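You operate a simulated robot arm through the tools that you are given. There is no shell and no other tool.

You are at the controls of a simulated robot arm. One attempt, no reset.

## Task
Job done: blow the labels off all four heads and zero the counter.

It is judged by the outcome, as a careful person would: the job done as asked, and still so three seconds after it is handed in. It fails if anything else is knocked over, pushed out of place, dropped, spilled or broken.

## Robot
A 6-joint arm with a two-finger gripper, fixed in place. Base frame: the origin is on the floor under the middle of its stand, x ahead of it, y to its left, z up. Readings come in mm, degrees, newtons and seconds.
With the tool pointing down near the work surface it reaches from about 360 to 680 mm from the base axis. Its first joint turns from -66.0 to 66.0 degrees. Payload 2.45 kg.
The TCP is the grasp point between the finger pads, 30 mm short of the fingertips. In the tool frame z runs along the fingers and y along their closing line. The gripper opens to 106 mm; its body begins 79 mm behind the TCP.
Orientation is that of the tool frame in the base frame, as [roll, pitch, yaw] about the fixed x, y, z axes, in that order (R = Rz(yaw) Ry(pitch) Rx(roll)). With the fingers straight down and closing along the base's y, the tool's x points along the base's -x, its y along +y and its z along -z.

## Interface
- The arm moves only by the tool servo_tool. Its argument "moves" is a list of rows, each an object of numbers (a shift or turn left out is 0, a gripper value left out holds the last): "dx", "dy", "dz": the shift along the tool's x, y, z in units of 40 mm (1.0 is 40 mm); "ax", "ay", "az": the turn, a rotation vector about the tool's x, y, z in units of 4 degrees (1.0 is 4 degrees); "claw": the closure in counts, from 0 (fully open) to 255 (shut). In form: [{"dx": .., "dy": .., "dz": .., "ax": .., "ay": .., "az": .., "claw": ..}, ...]. A call has 1 to 20 rows; each row shifts and turns the commanded pose from where the row before left it, along the tool's axes as they then stand. A call with a number of a shift or a turn outside -1 to 1 is refused whole. Each row takes 0.2 s and may step no farther than 50 mm and 8.6 degrees from the row before; otherwise, or with a gripper value out of range, the whole call is refused. Where a pose cannot be reached the arm comes as near as it can. A force on the tool above 50 N (or 10 N above the force at the start of the call, whichever is more), or a blocked arm, ends the call early, and 0.2 s more pass. The fingers move at their own pace (about 153 mm/s each) and stop on an object; they squeeze with about 42 N. The grip force told is the motor's: it shows also when the fingers shut on nothing. Time passes only in rows, and 0.2 s behind the last, so rows that do not move let the fingers close. The reply holds the time, the measured pose of the TCP, the force on the tool along the base axes, the opening and the grip force, in the units named above and with some noise, with the torque about the TCP (base axes, N m) and any sound that the robot's microphone picked up.
- Cameras (640 x 400 px; columns grow to the right, rows downward): "scene" is fixed at [71.1, 421, 1422.5]; the picture's right is [-0.64, -0.77, 0.00], its down [-0.31, 0.26, -0.92] and it looks along [0.70, -0.59, -0.40] (base axes); focal length 250 px, centre (320, 200). "wrist" rides on the gripper at [76, -2, -106] in the tool frame; the picture's right is [0.02, 1.00, 0.00], its down [-0.78, 0.02, -0.62] and it looks along [-0.62, 0.01, 0.78] (tool axes); focal length 247 px, centre (320, 200).
- grab_frame(camera): a new picture of that camera. It takes no simulated time.
- measure_at(camera, pixels): for up to 12 pixels [column, row] of the newest picture of that camera ("zoom" is the newest enlarged one), the place [x, y, z] in the base frame of the surface seen there, good to about 2 mm. It takes no simulated time.
- zoom(camera, box): a new picture of the part [left, top, right, bottom] of that camera's present view, enlarged. It takes no simulated time.
- finish_job(): hands the job in; it is judged then, once.

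Open the gripper and draw the arm clear of the work before you hand the job in, unless the task says otherwise.

The tools are called after ">>>" by a JSON object that holds its "fn" and its "kwargs". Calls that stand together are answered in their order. servo_tool: Moves the arm, as the interface text tells. Its arguments: {"type":"object","properties":{"moves":{"type":"array","items":{"type":"object","properties":{"dx":{"type":"number"},"dy":{"type":"number"},"dz":{"type":"number"},"ax":{"type":"number"},"ay":{"type":"number"},"az":{"type":"number"},"claw":{"type":"number"}}}}},"required":["moves"]} The other tools are called the same way: grab_frame (camera) takes a picture; measure_at (camera, pixels) gives the place of the surface under pixels of a picture; zoom (camera, box) takes an enlarged picture of a part of a camera's view; finish_job () hands the job in.

At the start:

```text
t: 0.0
ee_pos: [302.1, 174.7, 1289.5]
orientation: [-180.0, -0.1, -180.0]
contact_force: [0.0, -0.5, 0.6]
ft_torque: [0.02, 0.01, 0.02]
width: 105.9
finger_force: 0.2
```

scene: 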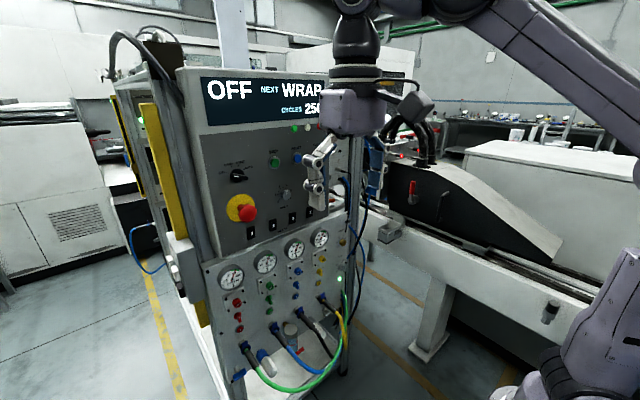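
wrist: 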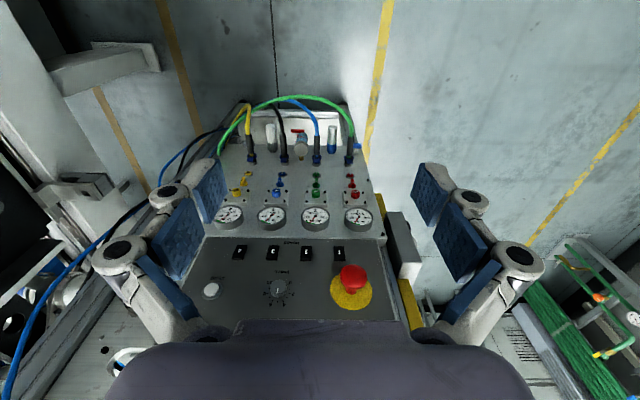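

I start by looking closely at the panel: the display reads OFF / NEXT WRAP / CYCLES 250 around (265,95) in the scene picture. I zoom in on the panel parts.

>>> {"fn": "zoom", "kwargs": {"camera": "scene", "box": [180, 60, 360, 172]}}

>>> {"fn": "zoom", "kwargs": {"camera": "scene", "box": [200, 140, 360, 240]}}

>>> {"fn": "zoom", "kwargs": {"camera": "scene", "box": [200, 220, 360, 320]}}

>>> {"fn": "zoom", "kwargs": {"camera": "wrist", "box": [180, 220, 400, 358]}}

>>> {"fn": "zoom", "kwargs": {"camera": "wrist", "box": [200, 130, 400, 255]}}

```text
3.56 times, centred on (270, 116) of scene
```

zoom: 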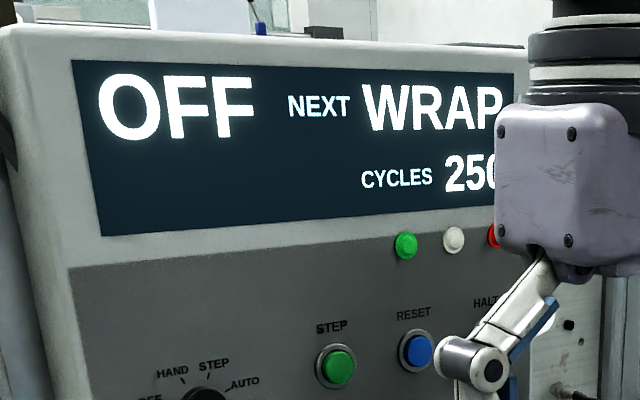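

```text
4.00 times, centred on (280, 190) of scene
```

zoom: 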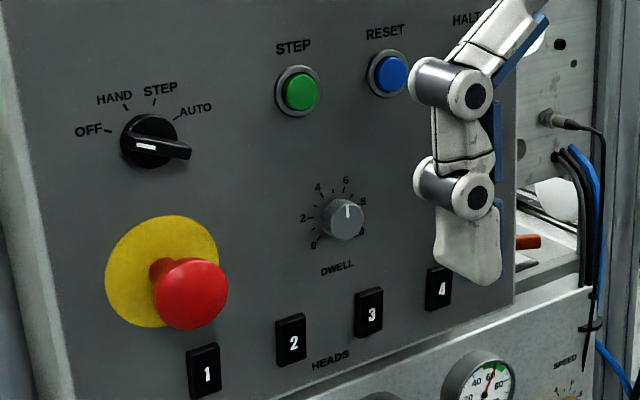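

```text
4.00 times, centred on (280, 270) of scene
```

zoom: 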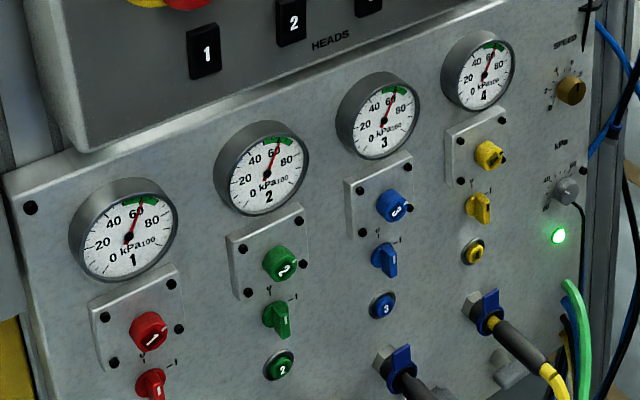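

```text
2.90 times, centred on (290, 289) of wrist
```

zoom: 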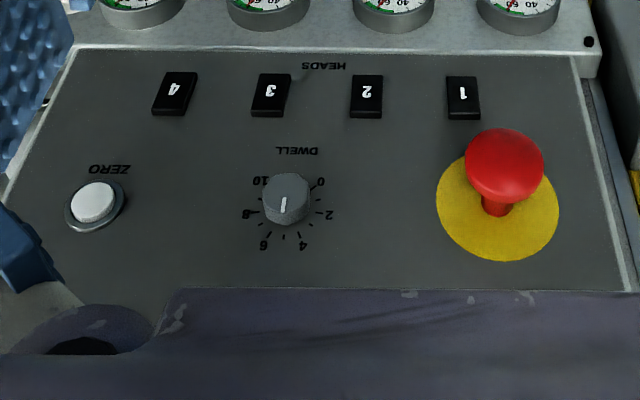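

```text
3.20 times, centred on (300, 192) of wrist
```

zoom: 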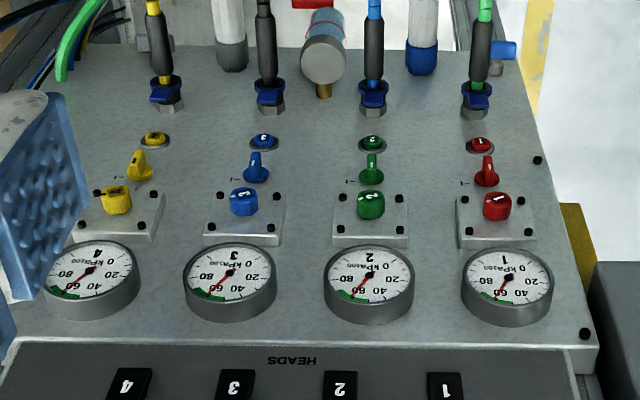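

The panel has a mode selector (OFF/HAND/STEP/AUTO), STEP, RESET, HALT, ZERO, head buttons 1–4, and a pneumatic plate below with regulators, toggles and small buttons. I measure the places of these from the wrist camera.

>>> {"fn": "zoom", "kwargs": {"camera": "wrist", "box": [200, 130, 400, 255]}}

>>> {"fn": "measure_at", "kwargs": {"camera": "wrist", "pixels": [[211, 290], [278, 289], [353, 280], [239, 253], [272, 253], [306, 254], [339, 253], [220, 270], [350, 175], [315, 174], [281, 174], [247, 173]]}}

>>> {"fn": "measure_at", "kwargs": {"camera": "scene", "pixels": [[238, 177], [274, 162], [297, 159], [247, 212], [284, 194], [251, 232], [273, 225], [292, 218], [309, 212], [240, 322], [270, 312], [295, 296]]}}

```text
3.20 times, centred on (300, 192) of wrist
```

zoom: 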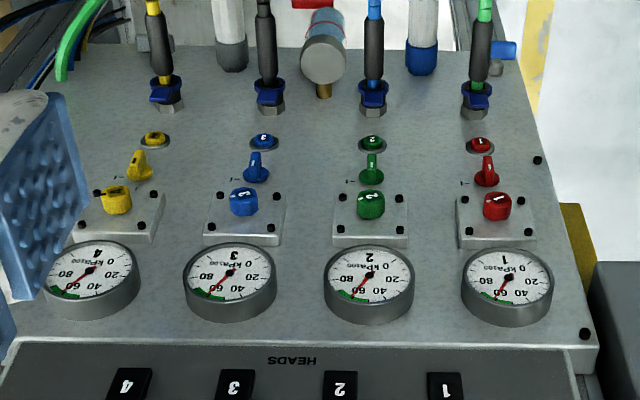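

```text
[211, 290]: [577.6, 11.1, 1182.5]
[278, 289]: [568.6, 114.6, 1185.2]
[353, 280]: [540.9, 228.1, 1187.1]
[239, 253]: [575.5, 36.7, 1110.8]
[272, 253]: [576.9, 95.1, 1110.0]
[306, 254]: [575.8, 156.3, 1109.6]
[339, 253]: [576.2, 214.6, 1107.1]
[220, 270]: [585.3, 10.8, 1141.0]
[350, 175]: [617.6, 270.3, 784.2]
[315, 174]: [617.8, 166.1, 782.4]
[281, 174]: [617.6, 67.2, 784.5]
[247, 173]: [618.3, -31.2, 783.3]
```

```text
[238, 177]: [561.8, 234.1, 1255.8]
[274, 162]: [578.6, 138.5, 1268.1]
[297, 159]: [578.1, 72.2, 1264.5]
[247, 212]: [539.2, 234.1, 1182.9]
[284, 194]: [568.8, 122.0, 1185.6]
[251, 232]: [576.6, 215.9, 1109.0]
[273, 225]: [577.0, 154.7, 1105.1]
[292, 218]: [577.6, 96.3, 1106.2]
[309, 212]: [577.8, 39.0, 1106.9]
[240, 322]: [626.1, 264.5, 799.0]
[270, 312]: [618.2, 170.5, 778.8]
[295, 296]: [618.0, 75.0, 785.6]
```

The controls face −x (panel at x≈580). I tilt the tool up about its y axis, TCP in place and far from the panel, to look straight at the panel with the wrist camera.

>>> {"fn": "servo_tool", "kwargs": {"moves": [{"ay": -1}, {"ay": -1}, {"ay": -1}, {"ay": -1}, {"ay": -1}, {"ay": -1}, {"ay": -1}, {"ay": -1}, {"ay": -1}, {"ay": -1}, {"ay": -1}, {"ay": -1}]}}

>>> {"fn": "grab_frame", "kwargs": {"camera": "wrist"}}

>>> {"fn": "grab_frame", "kwargs": {"camera": "scene"}}

```text
t: 2.6
ee_pos: [303.9, 174.8, 1288.9]
orientation: [-180.0, 48.1, -180.0]
contact_force: [0.0, -0.4, -0.5]
ft_torque: [-0.02, -0.05, 0.03]
width: 105.9
finger_force: 0.1
```

```text
taken
```

wrist: 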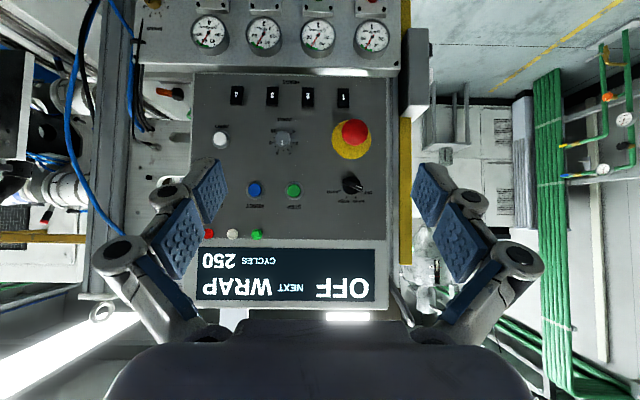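

```text
taken
```

scene: 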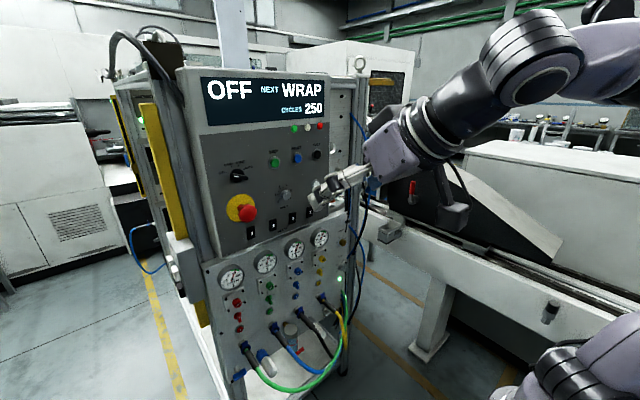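

Good head-on view. I zoom on the selector (352,186), the buttons, the display, and the head switches.

>>> {"fn": "zoom", "kwargs": {"camera": "wrist", "box": [320, 160, 400, 210]}}

>>> {"fn": "zoom", "kwargs": {"camera": "wrist", "box": [190, 70, 400, 201]}}

>>> {"fn": "zoom", "kwargs": {"camera": "wrist", "box": [190, 170, 398, 300]}}

>>> {"fn": "zoom", "kwargs": {"camera": "scene", "box": [210, 150, 330, 225]}}

>>> {"fn": "zoom", "kwargs": {"camera": "scene", "box": [205, 240, 365, 340]}}

>>> {"fn": "zoom", "kwargs": {"camera": "scene", "box": [220, 280, 300, 330]}}

```text
8.00 times, centred on (360, 185) of wrist
```

zoom: 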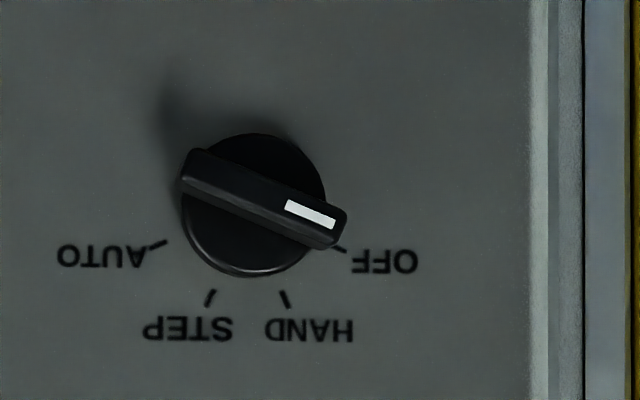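

```text
3.05 times, centred on (295, 136) of wrist
```

zoom: 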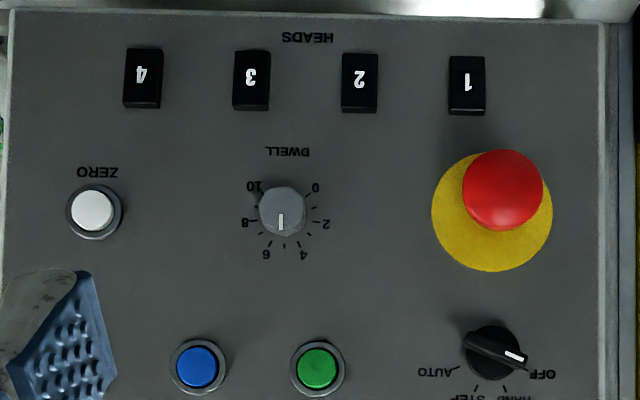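

```text
3.08 times, centred on (294, 235) of wrist
```

zoom: 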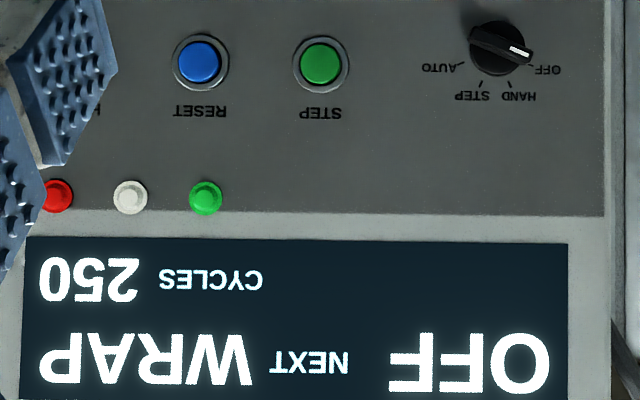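

```text
5.33 times, centred on (270, 188) of scene
```

zoom: 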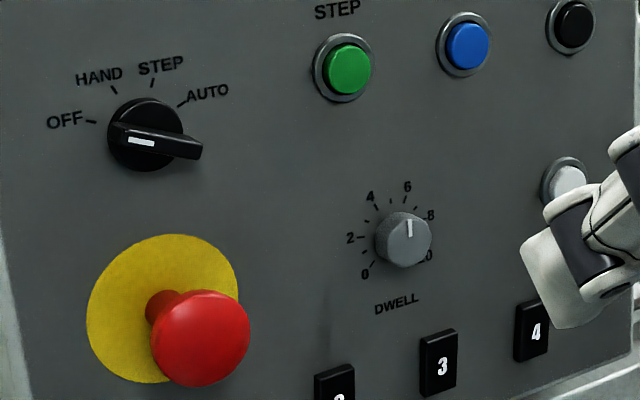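

```text
4.00 times, centred on (285, 290) of scene
```

zoom: 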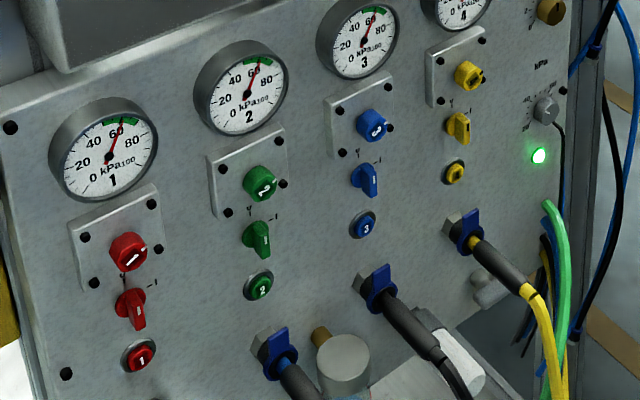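

```text
8.00 times, centred on (260, 305) of scene
```

zoom: 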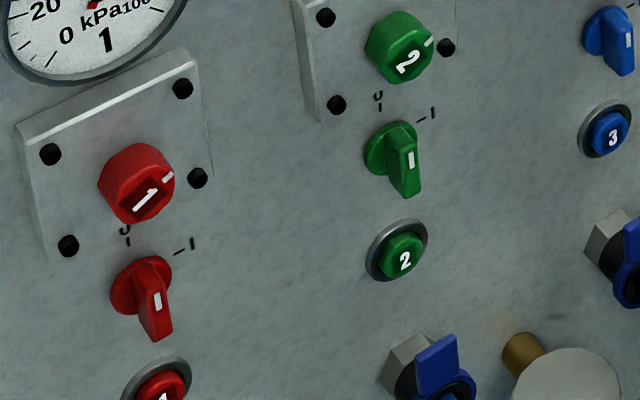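

The selector mark points at OFF; the pneumatic plate has per-head 0/1 rotary valves, whose mark seems to point up at 0. I move down ~400 mm (clear of the panel at x≈304) to read the lower plate.

>>> {"fn": "servo_tool", "kwargs": {"moves": [{"dx": 0.743, "dz": 0.669, "dy": -0.13}, {"dx": 0.743, "dz": 0.669, "dy": -0.13}, {"dx": 0.743, "dz": 0.669, "dy": -0.13}, {"dx": 0.743, "dz": 0.669, "dy": -0.13}, {"dx": 0.743, "dz": 0.669, "dy": -0.13}, {"dx": 0.743, "dz": 0.669, "dy": -0.13}, {"dx": 0.743, "dz": 0.669, "dy": -0.13}, {"dx": 0.743, "dz": 0.669, "dy": -0.13}, {"dx": 0.743, "dz": 0.669, "dy": -0.13}]}}

>>> {"fn": "grab_frame", "kwargs": {"camera": "wrist"}}

>>> {"fn": "grab_frame", "kwargs": {"camera": "scene"}}

```text
t: 4.6
ee_pos: [301.4, 129.5, 927.9]
orientation: [179.9, 48.1, -179.9]
contact_force: [0.4, -0.5, -0.1]
ft_torque: [0.01, -0.01, -0.05]
width: 106.1
finger_force: 0.1
```

```text
taken
```

wrist: 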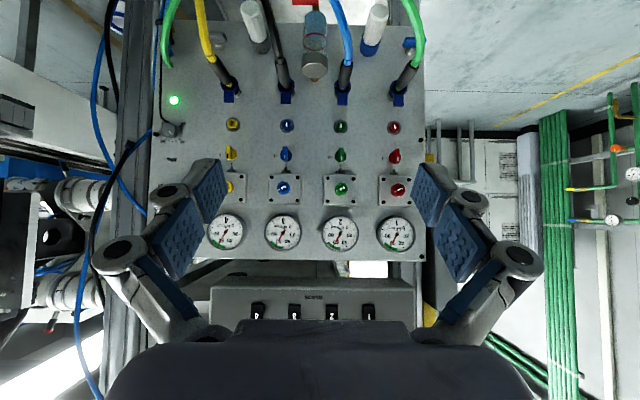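

```text
taken
```

scene: 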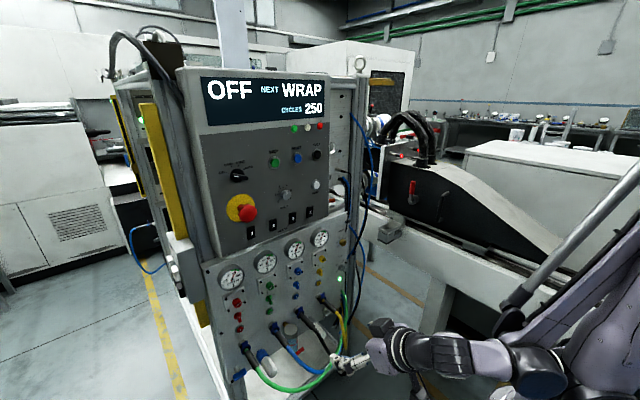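

>>> {"fn": "zoom", "kwargs": {"camera": "wrist", "box": [310, 110, 430, 185]}}

>>> {"fn": "zoom", "kwargs": {"camera": "wrist", "box": [210, 110, 330, 185]}}

>>> {"fn": "zoom", "kwargs": {"camera": "wrist", "box": [200, 170, 420, 308]}}

>>> {"fn": "zoom", "kwargs": {"camera": "scene", "box": [210, 145, 330, 220]}}

>>> {"fn": "zoom", "kwargs": {"camera": "wrist", "box": [150, 80, 250, 142]}}

>>> {"fn": "zoom", "kwargs": {"camera": "wrist", "box": [230, 290, 390, 330]}}

```text
5.33 times, centred on (370, 148) of wrist
```

zoom: 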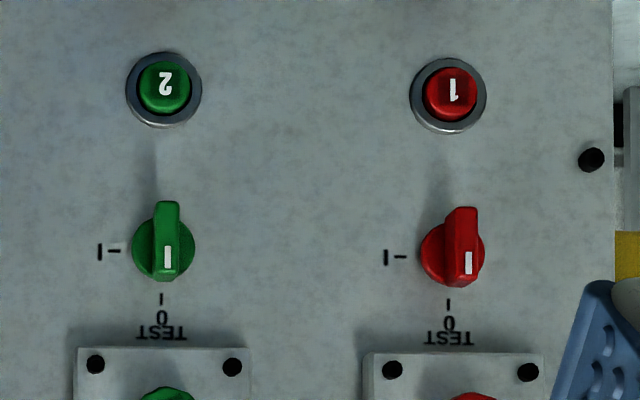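

```text
5.33 times, centred on (270, 148) of wrist
```

zoom: 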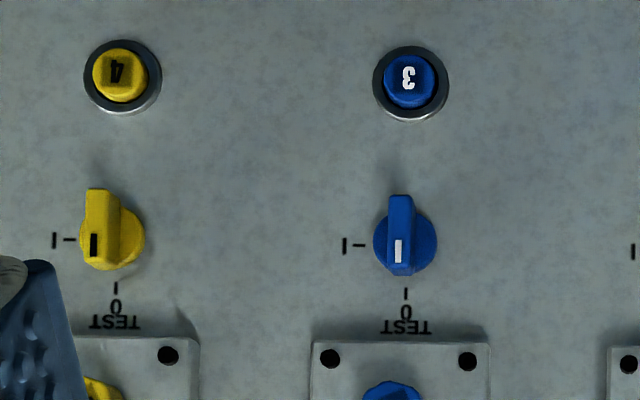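

```text
2.90 times, centred on (310, 239) of wrist
```

zoom: 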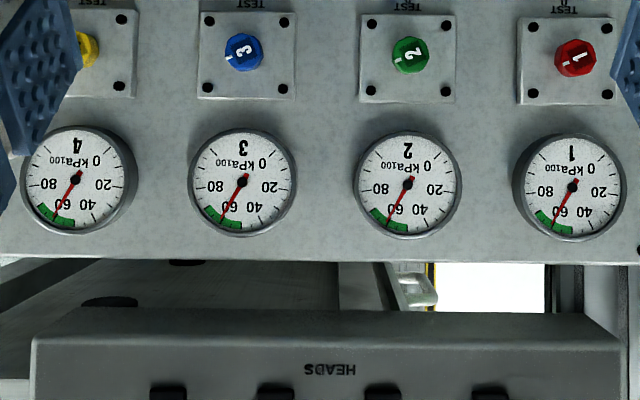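

```text
5.33 times, centred on (270, 182) of scene
```

zoom: 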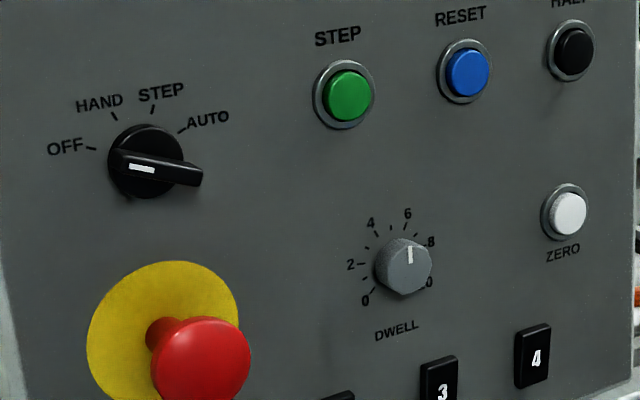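

```text
6.40 times, centred on (200, 111) of wrist
```

zoom: 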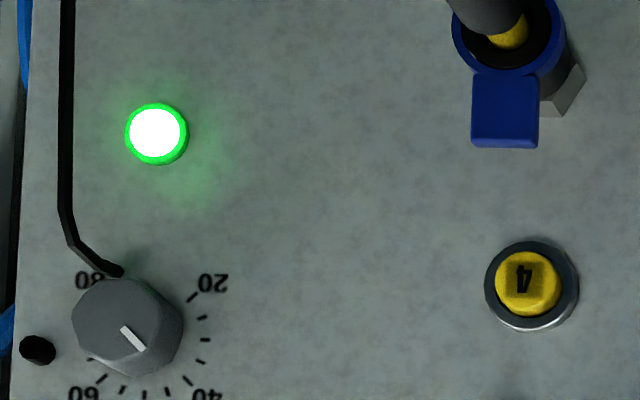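

```text
4.00 times, centred on (310, 310) of wrist
```

zoom: 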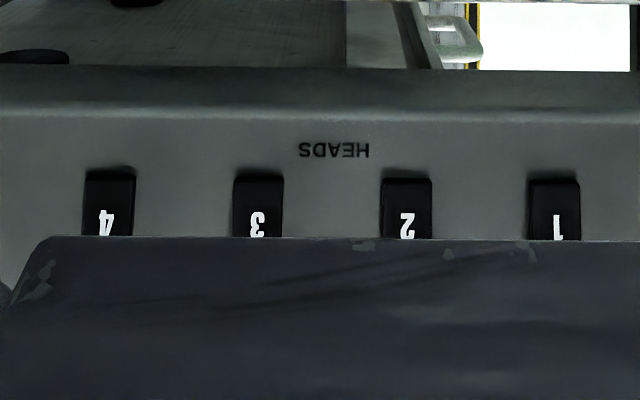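

The lower plate shows TEST 0/1 valves (all on 0) and numbered push buttons 1–4 below them, plus hose couplings. I measure buttons, valves and hoses to know the clearances.

>>> {"fn": "measure_at", "kwargs": {"camera": "wrist", "pixels": [[394, 127], [340, 126], [287, 125], [233, 123], [400, 128], [395, 154], [395, 158], [397, 100], [408, 75], [418, 40], [380, 170], [350, 72]]}}

>>> {"fn": "measure_at", "kwargs": {"camera": "scene", "pixels": [[237, 330], [246, 346], [252, 360], [258, 377], [285, 388], [325, 370], [343, 340], [295, 345], [315, 362], [300, 315], [325, 300], [340, 320]]}}

>>> {"fn": "zoom", "kwargs": {"camera": "scene", "box": [210, 290, 370, 390]}}

```text
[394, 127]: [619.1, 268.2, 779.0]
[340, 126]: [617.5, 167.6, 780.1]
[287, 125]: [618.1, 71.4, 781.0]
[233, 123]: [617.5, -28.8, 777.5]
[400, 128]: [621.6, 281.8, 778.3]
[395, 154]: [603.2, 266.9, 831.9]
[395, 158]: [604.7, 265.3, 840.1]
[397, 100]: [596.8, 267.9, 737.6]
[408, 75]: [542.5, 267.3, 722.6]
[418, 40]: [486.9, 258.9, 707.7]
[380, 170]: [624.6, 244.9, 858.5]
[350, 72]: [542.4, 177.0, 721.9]
```

```text
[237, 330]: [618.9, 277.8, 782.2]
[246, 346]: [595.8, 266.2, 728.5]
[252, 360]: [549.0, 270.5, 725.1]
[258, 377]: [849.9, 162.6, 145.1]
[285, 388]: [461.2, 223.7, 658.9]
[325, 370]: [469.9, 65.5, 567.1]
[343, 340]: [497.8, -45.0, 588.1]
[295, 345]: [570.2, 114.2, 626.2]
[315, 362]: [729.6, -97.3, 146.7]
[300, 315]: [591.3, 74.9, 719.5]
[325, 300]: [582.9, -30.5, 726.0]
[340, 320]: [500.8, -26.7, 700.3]
```

```text
4.00 times, centred on (290, 340) of scene
```

zoom: 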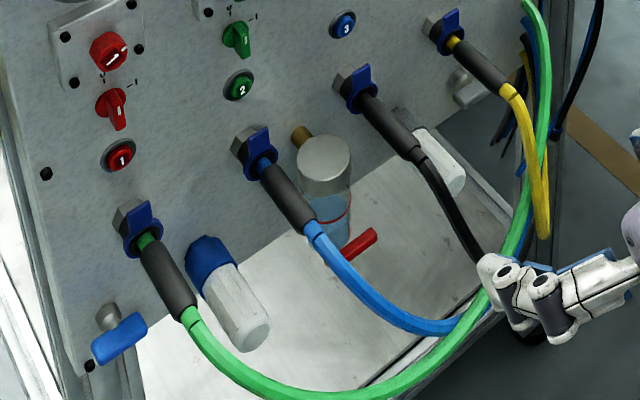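

Hoses stick out to x≈487 at z≈708 below the buttons, so I'll press with the tool about 20° below horizontal, keeping the gripper body above them. I close the fingers and tilt up further here in free space, then look at the fingertip shape.

>>> {"fn": "servo_tool", "kwargs": {"moves": [{"ay": -1, "claw": 255}, {"ay": -1}, {"ay": -1}, {"ay": -1}, {"ay": -1}, {"ay": -0.5}, {}, {}]}}

>>> {"fn": "grab_frame", "kwargs": {"camera": "wrist"}}

>>> {"fn": "zoom", "kwargs": {"camera": "scene", "box": [310, 290, 470, 390]}}

```text
t: 6.4
ee_pos: [307.9, 136.2, 995.6]
orientation: [-180.0, 70.0, -180.0]
contact_force: [-0.1, 1.3, 0.4]
ft_torque: [0.03, 0.01, -0.03]
width: 0.1
finger_force: 28.7
out of reach, approached as far as the arm can: row 1, 2, 3, 4, 5, 6
```

```text
taken
```

wrist: 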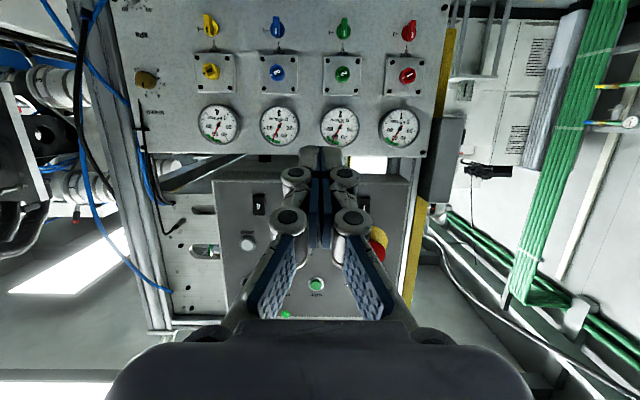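

```text
4.00 times, centred on (390, 340) of scene
```

zoom: 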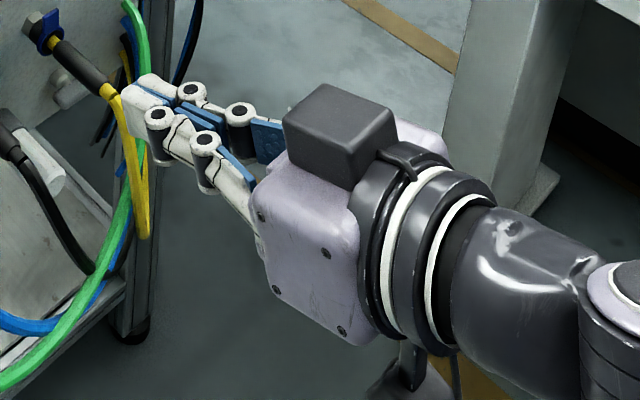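

The arm could only come near that pose (it rose to z≈996), so I advance in x and y towards head 1 to regain reach, well above the hoses and short of the plate.

>>> {"fn": "servo_tool", "kwargs": {"moves": [{"dx": -0.2565, "dz": 0.705, "dy": 0.55}, {"dx": -0.2565, "dz": 0.705, "dy": 0.55}, {"dx": -0.2565, "dz": 0.705, "dy": 0.55}, {"dx": -0.2565, "dz": 0.705, "dy": 0.55}]}}

>>> {"fn": "grab_frame", "kwargs": {"camera": "wrist"}}

>>> {"fn": "grab_frame", "kwargs": {"camera": "scene"}}

```text
t: 7.4
ee_pos: [423.9, 213.3, 996.2]
orientation: [-179.8, 70.1, -179.9]
contact_force: [0.0, 0.4, 0.6]
ft_torque: [0.01, 0.04, 0.03]
width: 0.0
finger_force: 28.8
```

```text
taken
```

wrist: 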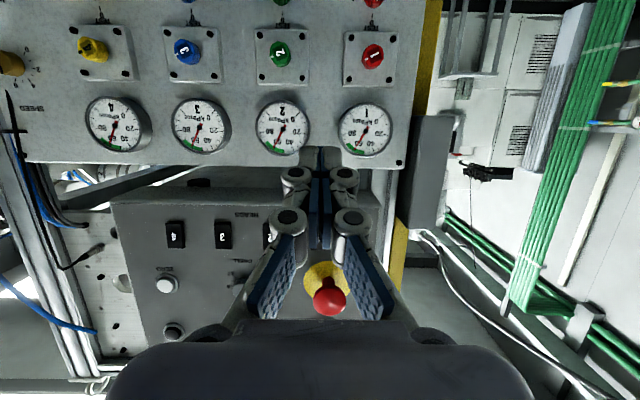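

```text
taken
```

scene: 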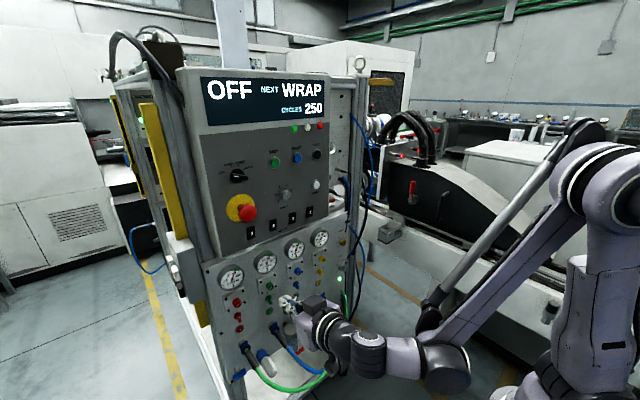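

Commanded pose follows the actual again. I go down toward button 1 height (z≈780) staying at tip x≈525, more than 90 mm short of the plate.

>>> {"fn": "servo_tool", "kwargs": {"moves": [{"dx": 0.7035, "dz": 0.575, "dy": 0.2275}, {"dx": 0.7035, "dz": 0.575, "dy": 0.2275}, {"dx": 0.7035, "dz": 0.575, "dy": 0.2275}, {"dx": 0.7035, "dz": 0.575, "dy": 0.2275}, {"dx": 0.7035, "dz": 0.575, "dy": 0.2275}, {"dx": 0.7035, "dz": 0.575, "dy": 0.2275}]}}

>>> {"fn": "grab_frame", "kwargs": {"camera": "wrist"}}

>>> {"fn": "grab_frame", "kwargs": {"camera": "scene"}}

```text
t: 8.8
ee_pos: [528.8, 301.8, 835.7]
orientation: [-179.9, 69.9, -180.0]
contact_force: [-0.2, -0.7, 0.7]
ft_torque: [0.01, 0.03, -0.03]
width: 0.0
finger_force: 28.5
out of reach, approached as far as the arm can: row 2, 3, 4, 5, 6
```

```text
taken
```

wrist: 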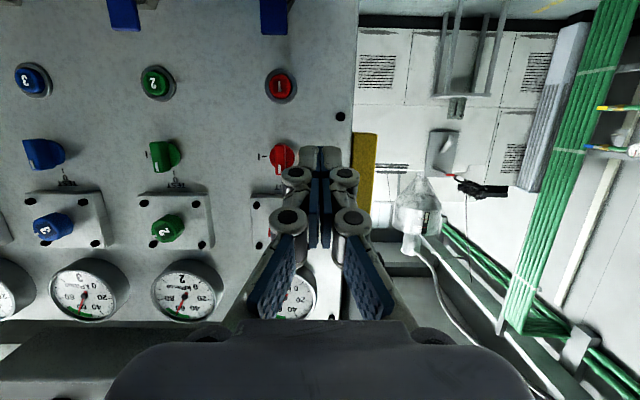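

```text
taken
```

scene: 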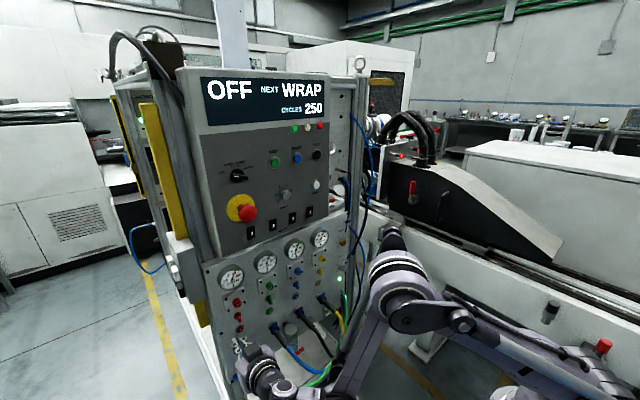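

The low, near-horizontal pose hit an inner reach limit and it drifted out to (529,302,836), still clear (tip x≈557). I try a small step toward y=268, z lower, x slightly forward.

>>> {"fn": "servo_tool", "kwargs": {"moves": [{"dx": 0.4545, "dz": 0.4317, "dy": -0.425}]}}

```text
t: 9.2
ee_pos: [547.7, 292.7, 820.2]
orientation: [-180.0, 70.0, 180.0]
contact_force: [0.3, 0.3, 0.3]
ft_torque: [-0.03, 0.05, -0.01]
width: 0.0
finger_force: 29.1
out of reach, approached as far as the arm can: row 1
```

Reach improves with the tool pointing more downward; I check the fingertip's shape in a zoom before choosing the tilt.

>>> {"fn": "zoom", "kwargs": {"camera": "wrist", "box": [240, 110, 400, 210]}}

>>> {"fn": "zoom", "kwargs": {"camera": "scene", "box": [210, 300, 330, 375]}}

```text
4.00 times, centred on (320, 160) of wrist
```

zoom: 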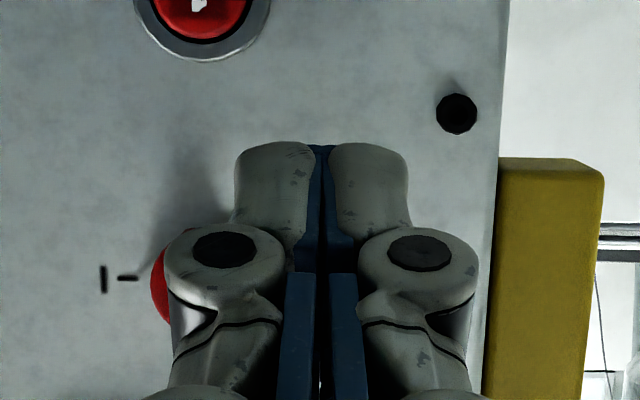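

```text
5.33 times, centred on (270, 338) of scene
```

zoom: 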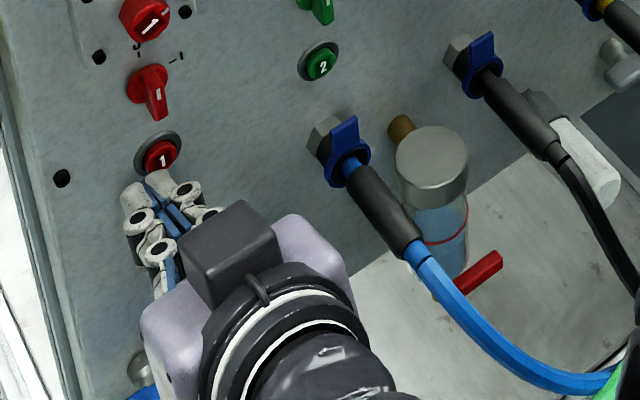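

The closed tip is about 27 mm wide with rounded ends. I tilt to about 35° below horizontal here (tip stays clear of the plate), then see whether lower positions are reachable.

>>> {"fn": "servo_tool", "kwargs": {"moves": [{"ay": 1}, {"ay": 1}, {"ay": 1}, {"ay": 0.75}]}}

```text
t: 10.2
ee_pos: [547.9, 293.0, 819.3]
orientation: [179.9, 55.0, 180.0]
contact_force: [0.3, -0.9, -0.3]
ft_torque: [0.03, 0.0, 0.02]
width: 0.0
finger_force: 28.6
```

Rotation done. Now I move to TCP ≈ (550, 268, 790), about 30 mm in front of button 1.

>>> {"fn": "servo_tool", "kwargs": {"moves": [{"dx": 0.2825, "dz": 0.2285, "dy": -0.3125}, {"dx": 0.2825, "dz": 0.2285, "dy": -0.3125}]}}

>>> {"fn": "zoom", "kwargs": {"camera": "wrist", "box": [200, 0, 440, 150]}}

>>> {"fn": "zoom", "kwargs": {"camera": "scene", "box": [200, 290, 320, 365]}}

```text
t: 10.8
ee_pos: [550.5, 268.4, 789.0]
orientation: [-180.0, 55.1, 180.0]
contact_force: [-0.4, 0.1, -0.2]
ft_torque: [0.02, 0.03, 0.02]
width: 0.2
finger_force: 28.5
```

```text
2.67 times, centred on (320, 75) of wrist
```

zoom: 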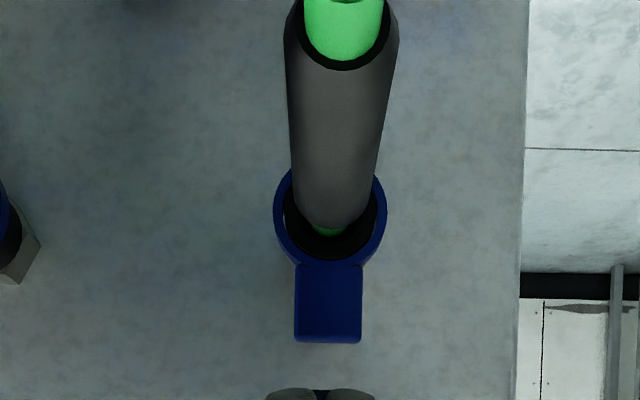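

```text
5.33 times, centred on (260, 328) of scene
```

zoom: 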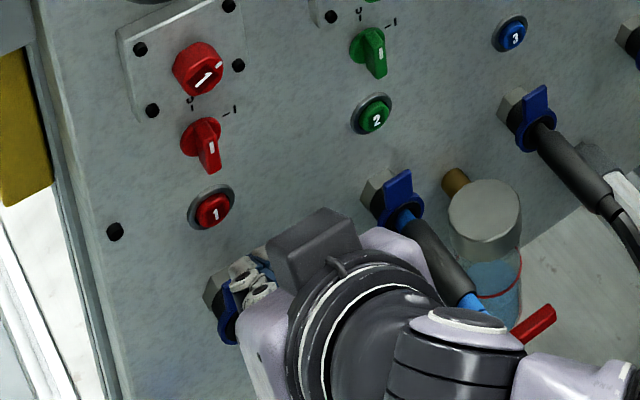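

The tip is lined up at y≈268, z≈772–781, above the blue coupling tab (z≈740). I advance 24 mm in x and check the view.

>>> {"fn": "servo_tool", "kwargs": {"moves": [{"dx": -0.172, "dz": 0.246}, {"dx": -0.172, "dz": 0.246}]}}

>>> {"fn": "zoom", "kwargs": {"camera": "scene", "box": [200, 290, 320, 365]}}

>>> {"fn": "zoom", "kwargs": {"camera": "wrist", "box": [240, 110, 400, 210]}}

```text
t: 11.4
ee_pos: [574.1, 268.2, 791.2]
orientation: [-180.0, 55.0, 180.0]
contact_force: [-0.5, 0.4, -0.1]
ft_torque: [0.0, 0.0, 0.0]
width: 0.1
finger_force: 29.2
```

```text
5.33 times, centred on (260, 328) of scene
```

zoom: 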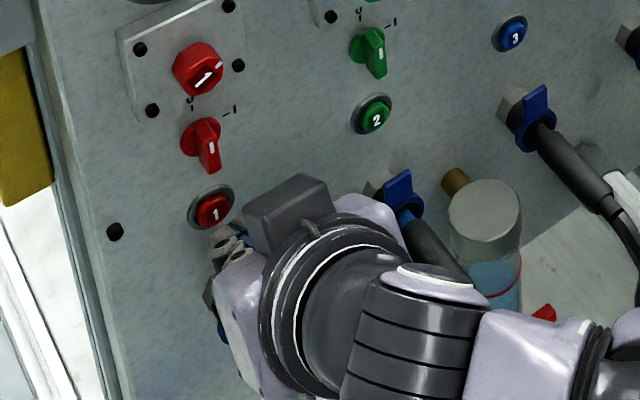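

```text
4.00 times, centred on (320, 160) of wrist
```

zoom: 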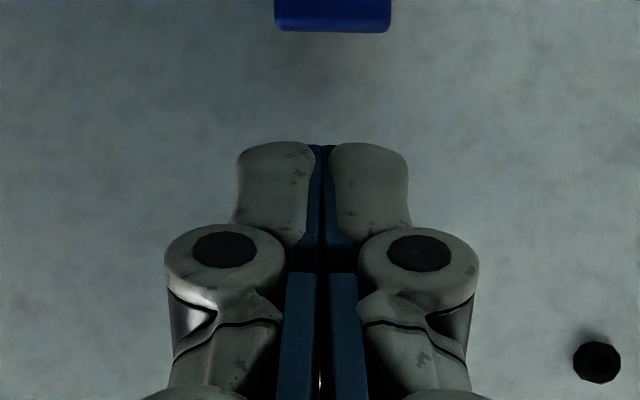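

I measure where the fingertips actually are relative to button 1.

>>> {"fn": "zoom", "kwargs": {"camera": "scene", "box": [225, 315, 265, 340]}}

>>> {"fn": "measure_at", "kwargs": {"camera": "wrist", "pixels": [[310, 147], [330, 147], [305, 150], [320, 160], [320, 112], [390, 200], [340, 130]]}}

```text
16.00 times, centred on (245, 328) of scene
```

zoom: 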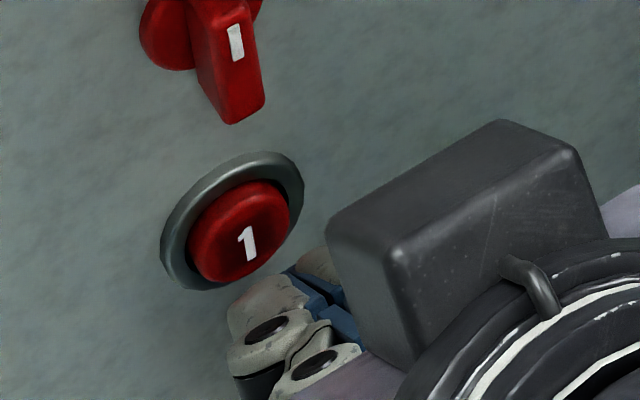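

```text
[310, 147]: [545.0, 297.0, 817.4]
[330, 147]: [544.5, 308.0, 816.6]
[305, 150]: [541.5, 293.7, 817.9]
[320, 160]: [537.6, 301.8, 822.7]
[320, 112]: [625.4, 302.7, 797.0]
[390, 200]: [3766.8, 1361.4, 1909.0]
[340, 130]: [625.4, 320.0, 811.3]
```

The wrist measurement used an older picture; I measure on the newest zoom of the scene: fingertip top around (275,285) and button cap (245,230).

>>> {"fn": "measure_at", "kwargs": {"camera": "zoom", "pixels": [[265, 285], [320, 260], [250, 300], [240, 235], [250, 200], [235, 275], [180, 230], [235, 100], [220, 15]]}}

```text
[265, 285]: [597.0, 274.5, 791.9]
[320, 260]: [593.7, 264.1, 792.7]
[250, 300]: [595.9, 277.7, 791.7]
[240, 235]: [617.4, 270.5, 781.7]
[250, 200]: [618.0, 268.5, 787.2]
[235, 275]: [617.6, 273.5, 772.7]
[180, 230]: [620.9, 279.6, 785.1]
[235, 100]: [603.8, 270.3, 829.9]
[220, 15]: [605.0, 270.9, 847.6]
```

Finger top edge is at about (600, 270, 790) and the cap centre at (617.5, 270, 781). I shift down 5 mm, left 2 mm, and creep forward.

>>> {"fn": "servo_tool", "kwargs": {"moves": [{"dx": 0.045, "dz": 0.154, "dy": 0.05}, {"dx": -0.043, "dz": 0.0614}, {"dx": -0.043, "dz": 0.0614}]}}

>>> {"fn": "zoom", "kwargs": {"camera": "scene", "box": [225, 315, 265, 340]}}

```text
t: 12.2
ee_pos: [582.9, 270.2, 786.2]
orientation: [-180.0, 55.0, -179.9]
contact_force: [0.4, 0.3, -0.5]
ft_torque: [-0.01, -0.03, -0.02]
width: 0.1
finger_force: 28.6
```

```text
16.00 times, centred on (245, 328) of scene
```

zoom: 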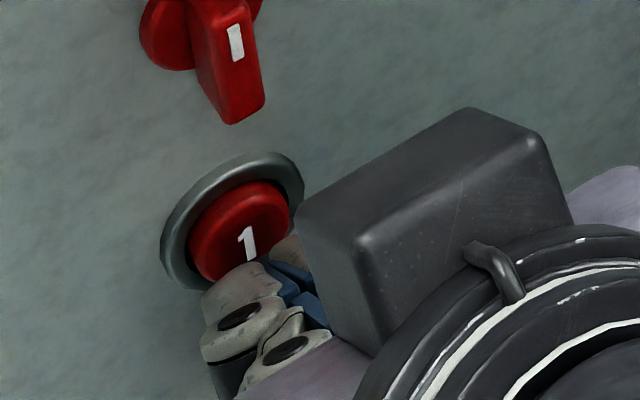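

The tip is just in front of the cap. I press button 1 in 2 mm steps, watching force and sound.

>>> {"fn": "servo_tool", "kwargs": {"moves": [{"dx": -0.0287, "dz": 0.041}, {"dx": -0.0287, "dz": 0.041}, {"dx": -0.0287, "dz": 0.041}]}}

>>> {"fn": "zoom", "kwargs": {"camera": "scene", "box": [225, 315, 265, 340]}}

```text
t: 13.0
ee_pos: [590.4, 268.9, 786.5]
orientation: [-179.9, 55.1, -180.0]
contact_force: [-0.4, 0.8, 0.3]
ft_torque: [0.0, 0.03, 0.0]
width: 5.8
finger_force: 28.3
```

```text
16.00 times, centred on (245, 328) of scene
```

zoom: 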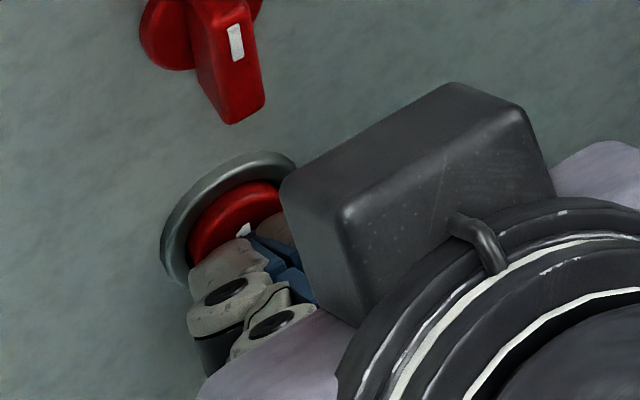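

The cap is wedging between the two fingertips (opening went to 5.8 mm) instead of being pressed squarely. I back off, shift so a single finger's centre is on the cap, and press again.

>>> {"fn": "servo_tool", "kwargs": {"moves": [{"dx": 0.086, "dz": -0.123}, {"dx": 0.057, "dz": -0.082}, {"dy": 0.18}, {}]}}

>>> {"fn": "zoom", "kwargs": {"camera": "scene", "box": [225, 315, 265, 340]}}

```text
t: 14.0
ee_pos: [578.8, 276.6, 786.5]
orientation: [180.0, 55.1, -180.0]
contact_force: [1.0, 0.2, 0.8]
ft_torque: [-0.01, 0.04, -0.01]
width: 0.0
finger_force: 28.6
```

```text
16.00 times, centred on (245, 328) of scene
```

zoom: 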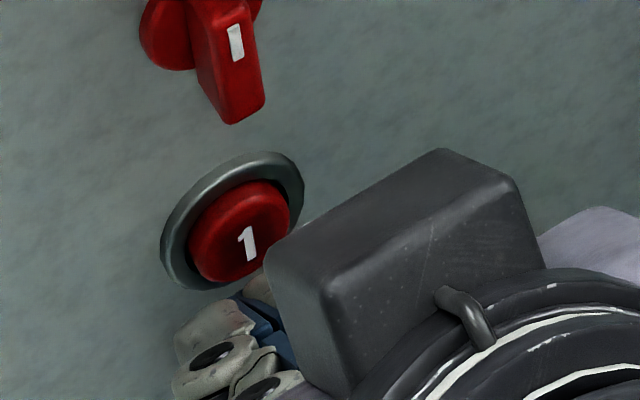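

Now the right-hand finger is in front of the cap. I press forward in 2 mm steps.

>>> {"fn": "servo_tool", "kwargs": {"moves": [{"dx": -0.0574, "dz": 0.082}, {"dx": -0.0287, "dz": 0.041}, {"dx": -0.0287, "dz": 0.041}, {"dx": -0.0287, "dz": 0.041}]}}

>>> {"fn": "zoom", "kwargs": {"camera": "scene", "box": [225, 315, 265, 340]}}

```text
t: 15.0
ee_pos: [589.6, 277.6, 784.8]
orientation: [180.0, 55.0, 179.9]
contact_force: [0.1, -0.2, 0.2]
ft_torque: [0.0, -0.02, -0.01]
width: 6.1
finger_force: 28.1
```

```text
16.00 times, centred on (245, 328) of scene
```

zoom: 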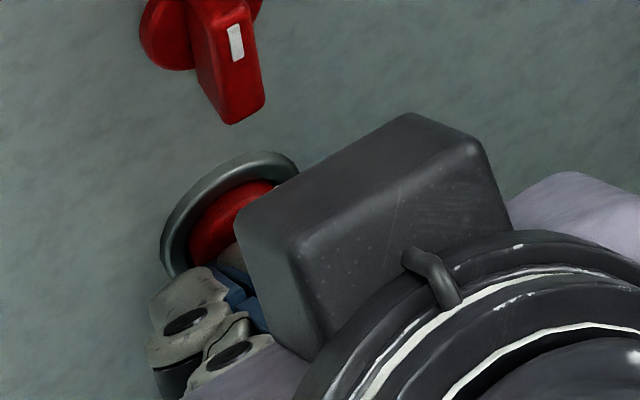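

Opening reads 6 mm with no net force; I push 2 mm further to see whether force builds up.

>>> {"fn": "servo_tool", "kwargs": {"moves": [{"dx": -0.0287, "dz": 0.041}]}}

>>> {"fn": "zoom", "kwargs": {"camera": "wrist", "box": [240, 110, 400, 210]}}

>>> {"fn": "zoom", "kwargs": {"camera": "scene", "box": [180, 60, 340, 160]}}

```text
t: 15.4
ee_pos: [590.1, 276.9, 785.6]
orientation: [180.0, 55.0, -180.0]
contact_force: [-2.2, -0.6, -0.7]
ft_torque: [0.04, 0.02, -0.02]
width: 5.9
finger_force: 28.4
heard: click
```

```text
4.00 times, centred on (320, 160) of wrist
```

zoom: 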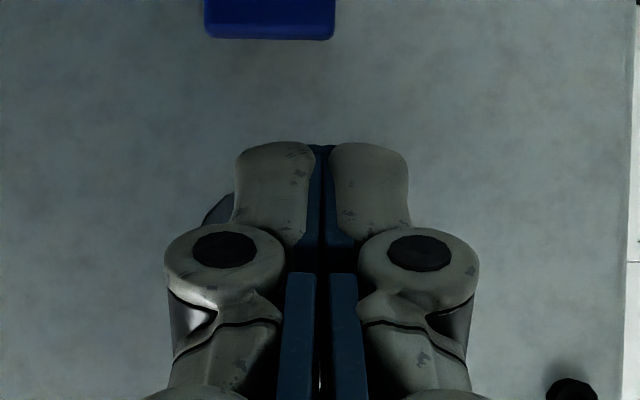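

```text
4.00 times, centred on (260, 110) of scene
```

zoom: 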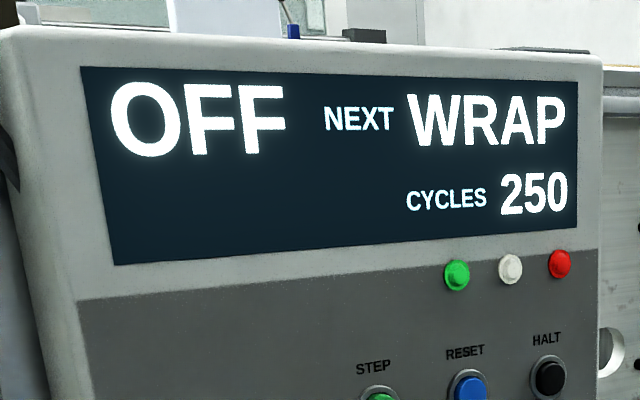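

Button 1 clicked (force −2.2 N), but no air sound and the display is unchanged in OFF. I hold it a second to be sure.

>>> {"fn": "servo_tool", "kwargs": {"moves": [{}, {}, {}, {}, {}]}}

>>> {"fn": "grab_frame", "kwargs": {"camera": "scene"}}

```text
t: 16.6
ee_pos: [592.2, 278.0, 785.3]
orientation: [-180.0, 55.1, 180.0]
contact_force: [-1.8, 0.2, -0.4]
ft_torque: [0.03, 0.01, -0.01]
width: 6.0
finger_force: 28.9
```

```text
taken
```

scene: 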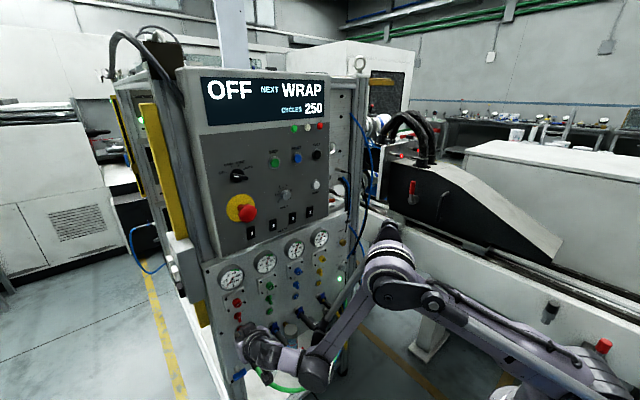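

In OFF the button does nothing but click, so HAND mode is needed. I retreat 114 mm from the plate, then rise at x≈478 (tip ≈505) in front of the gauges toward the selector height.

>>> {"fn": "servo_tool", "kwargs": {"moves": [{"dx": 0.545, "dz": -0.778}, {"dx": 0.545, "dz": -0.778}, {"dx": 0.545, "dz": -0.778}, {"dx": 0.545, "dz": -0.778}, {"dx": -0.819, "dz": -0.574}, {"dx": -0.819, "dz": -0.574}, {"dx": -0.819, "dz": -0.574}, {"dx": -0.819, "dz": -0.574}, {"dx": -0.819, "dz": -0.574}, {"dx": -0.819, "dz": -0.574}]}}

>>> {"fn": "grab_frame", "kwargs": {"camera": "wrist"}}

>>> {"fn": "grab_frame", "kwargs": {"camera": "scene"}}

```text
t: 18.8
ee_pos: [466.2, 307.1, 1055.4]
orientation: [-179.9, 55.0, 180.0]
contact_force: [-1.0, -0.1, -0.4]
ft_torque: [-0.01, 0.01, 0.04]
width: 0.0
finger_force: 28.0
out of reach, approached as far as the arm can: row 2, 3, 4
```

```text
taken
```

wrist: 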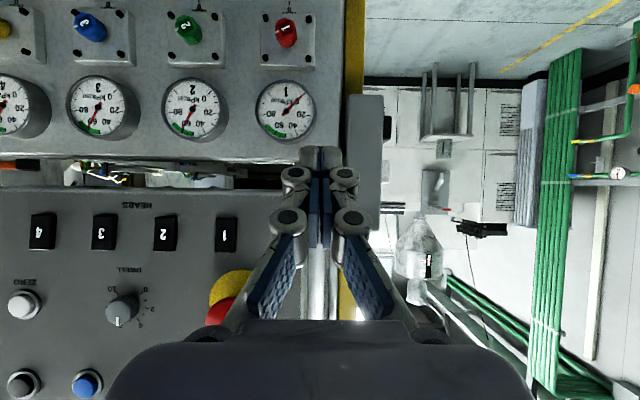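

```text
taken
```

scene: 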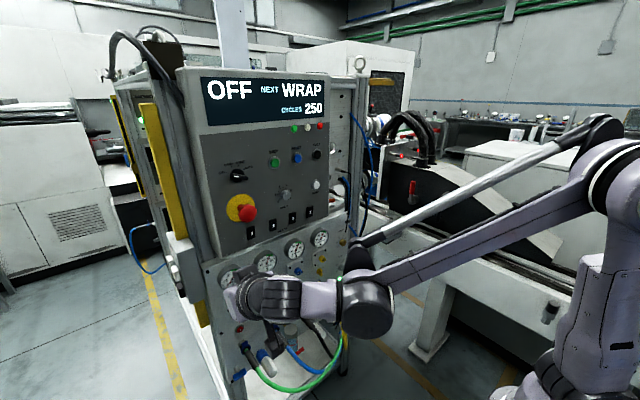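

Gauge 1's needle (287,108) looks different from the others now — I zoom to compare gauges 1 to 3.

>>> {"fn": "zoom", "kwargs": {"camera": "wrist", "box": [60, 60, 330, 150]}}

>>> {"fn": "zoom", "kwargs": {"camera": "wrist", "box": [240, 10, 336, 70]}}

>>> {"fn": "zoom", "kwargs": {"camera": "wrist", "box": [0, 195, 260, 340]}}

```text
2.37 times, centred on (195, 105) of wrist
```

zoom: 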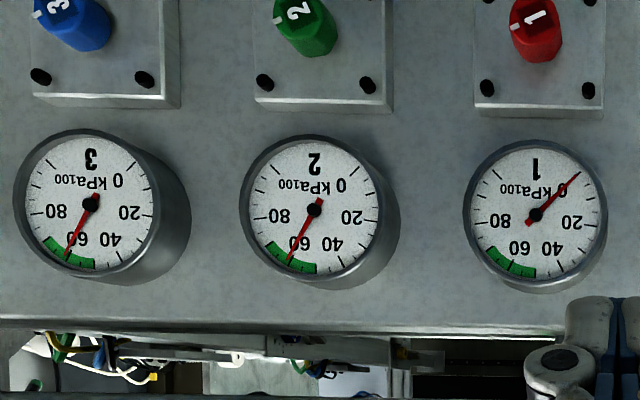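

```text
6.67 times, centred on (288, 40) of wrist
```

zoom: 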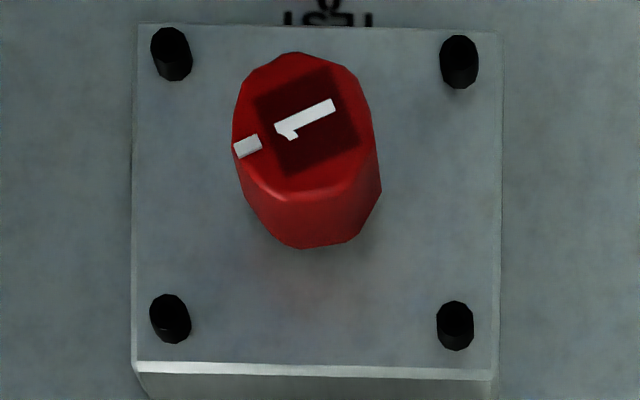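

```text
2.46 times, centred on (130, 268) of wrist
```

zoom: 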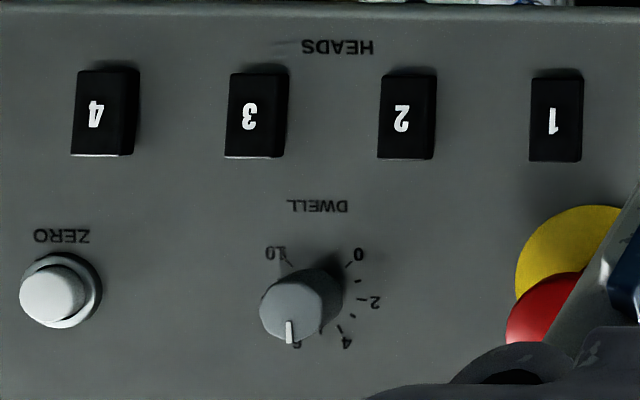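

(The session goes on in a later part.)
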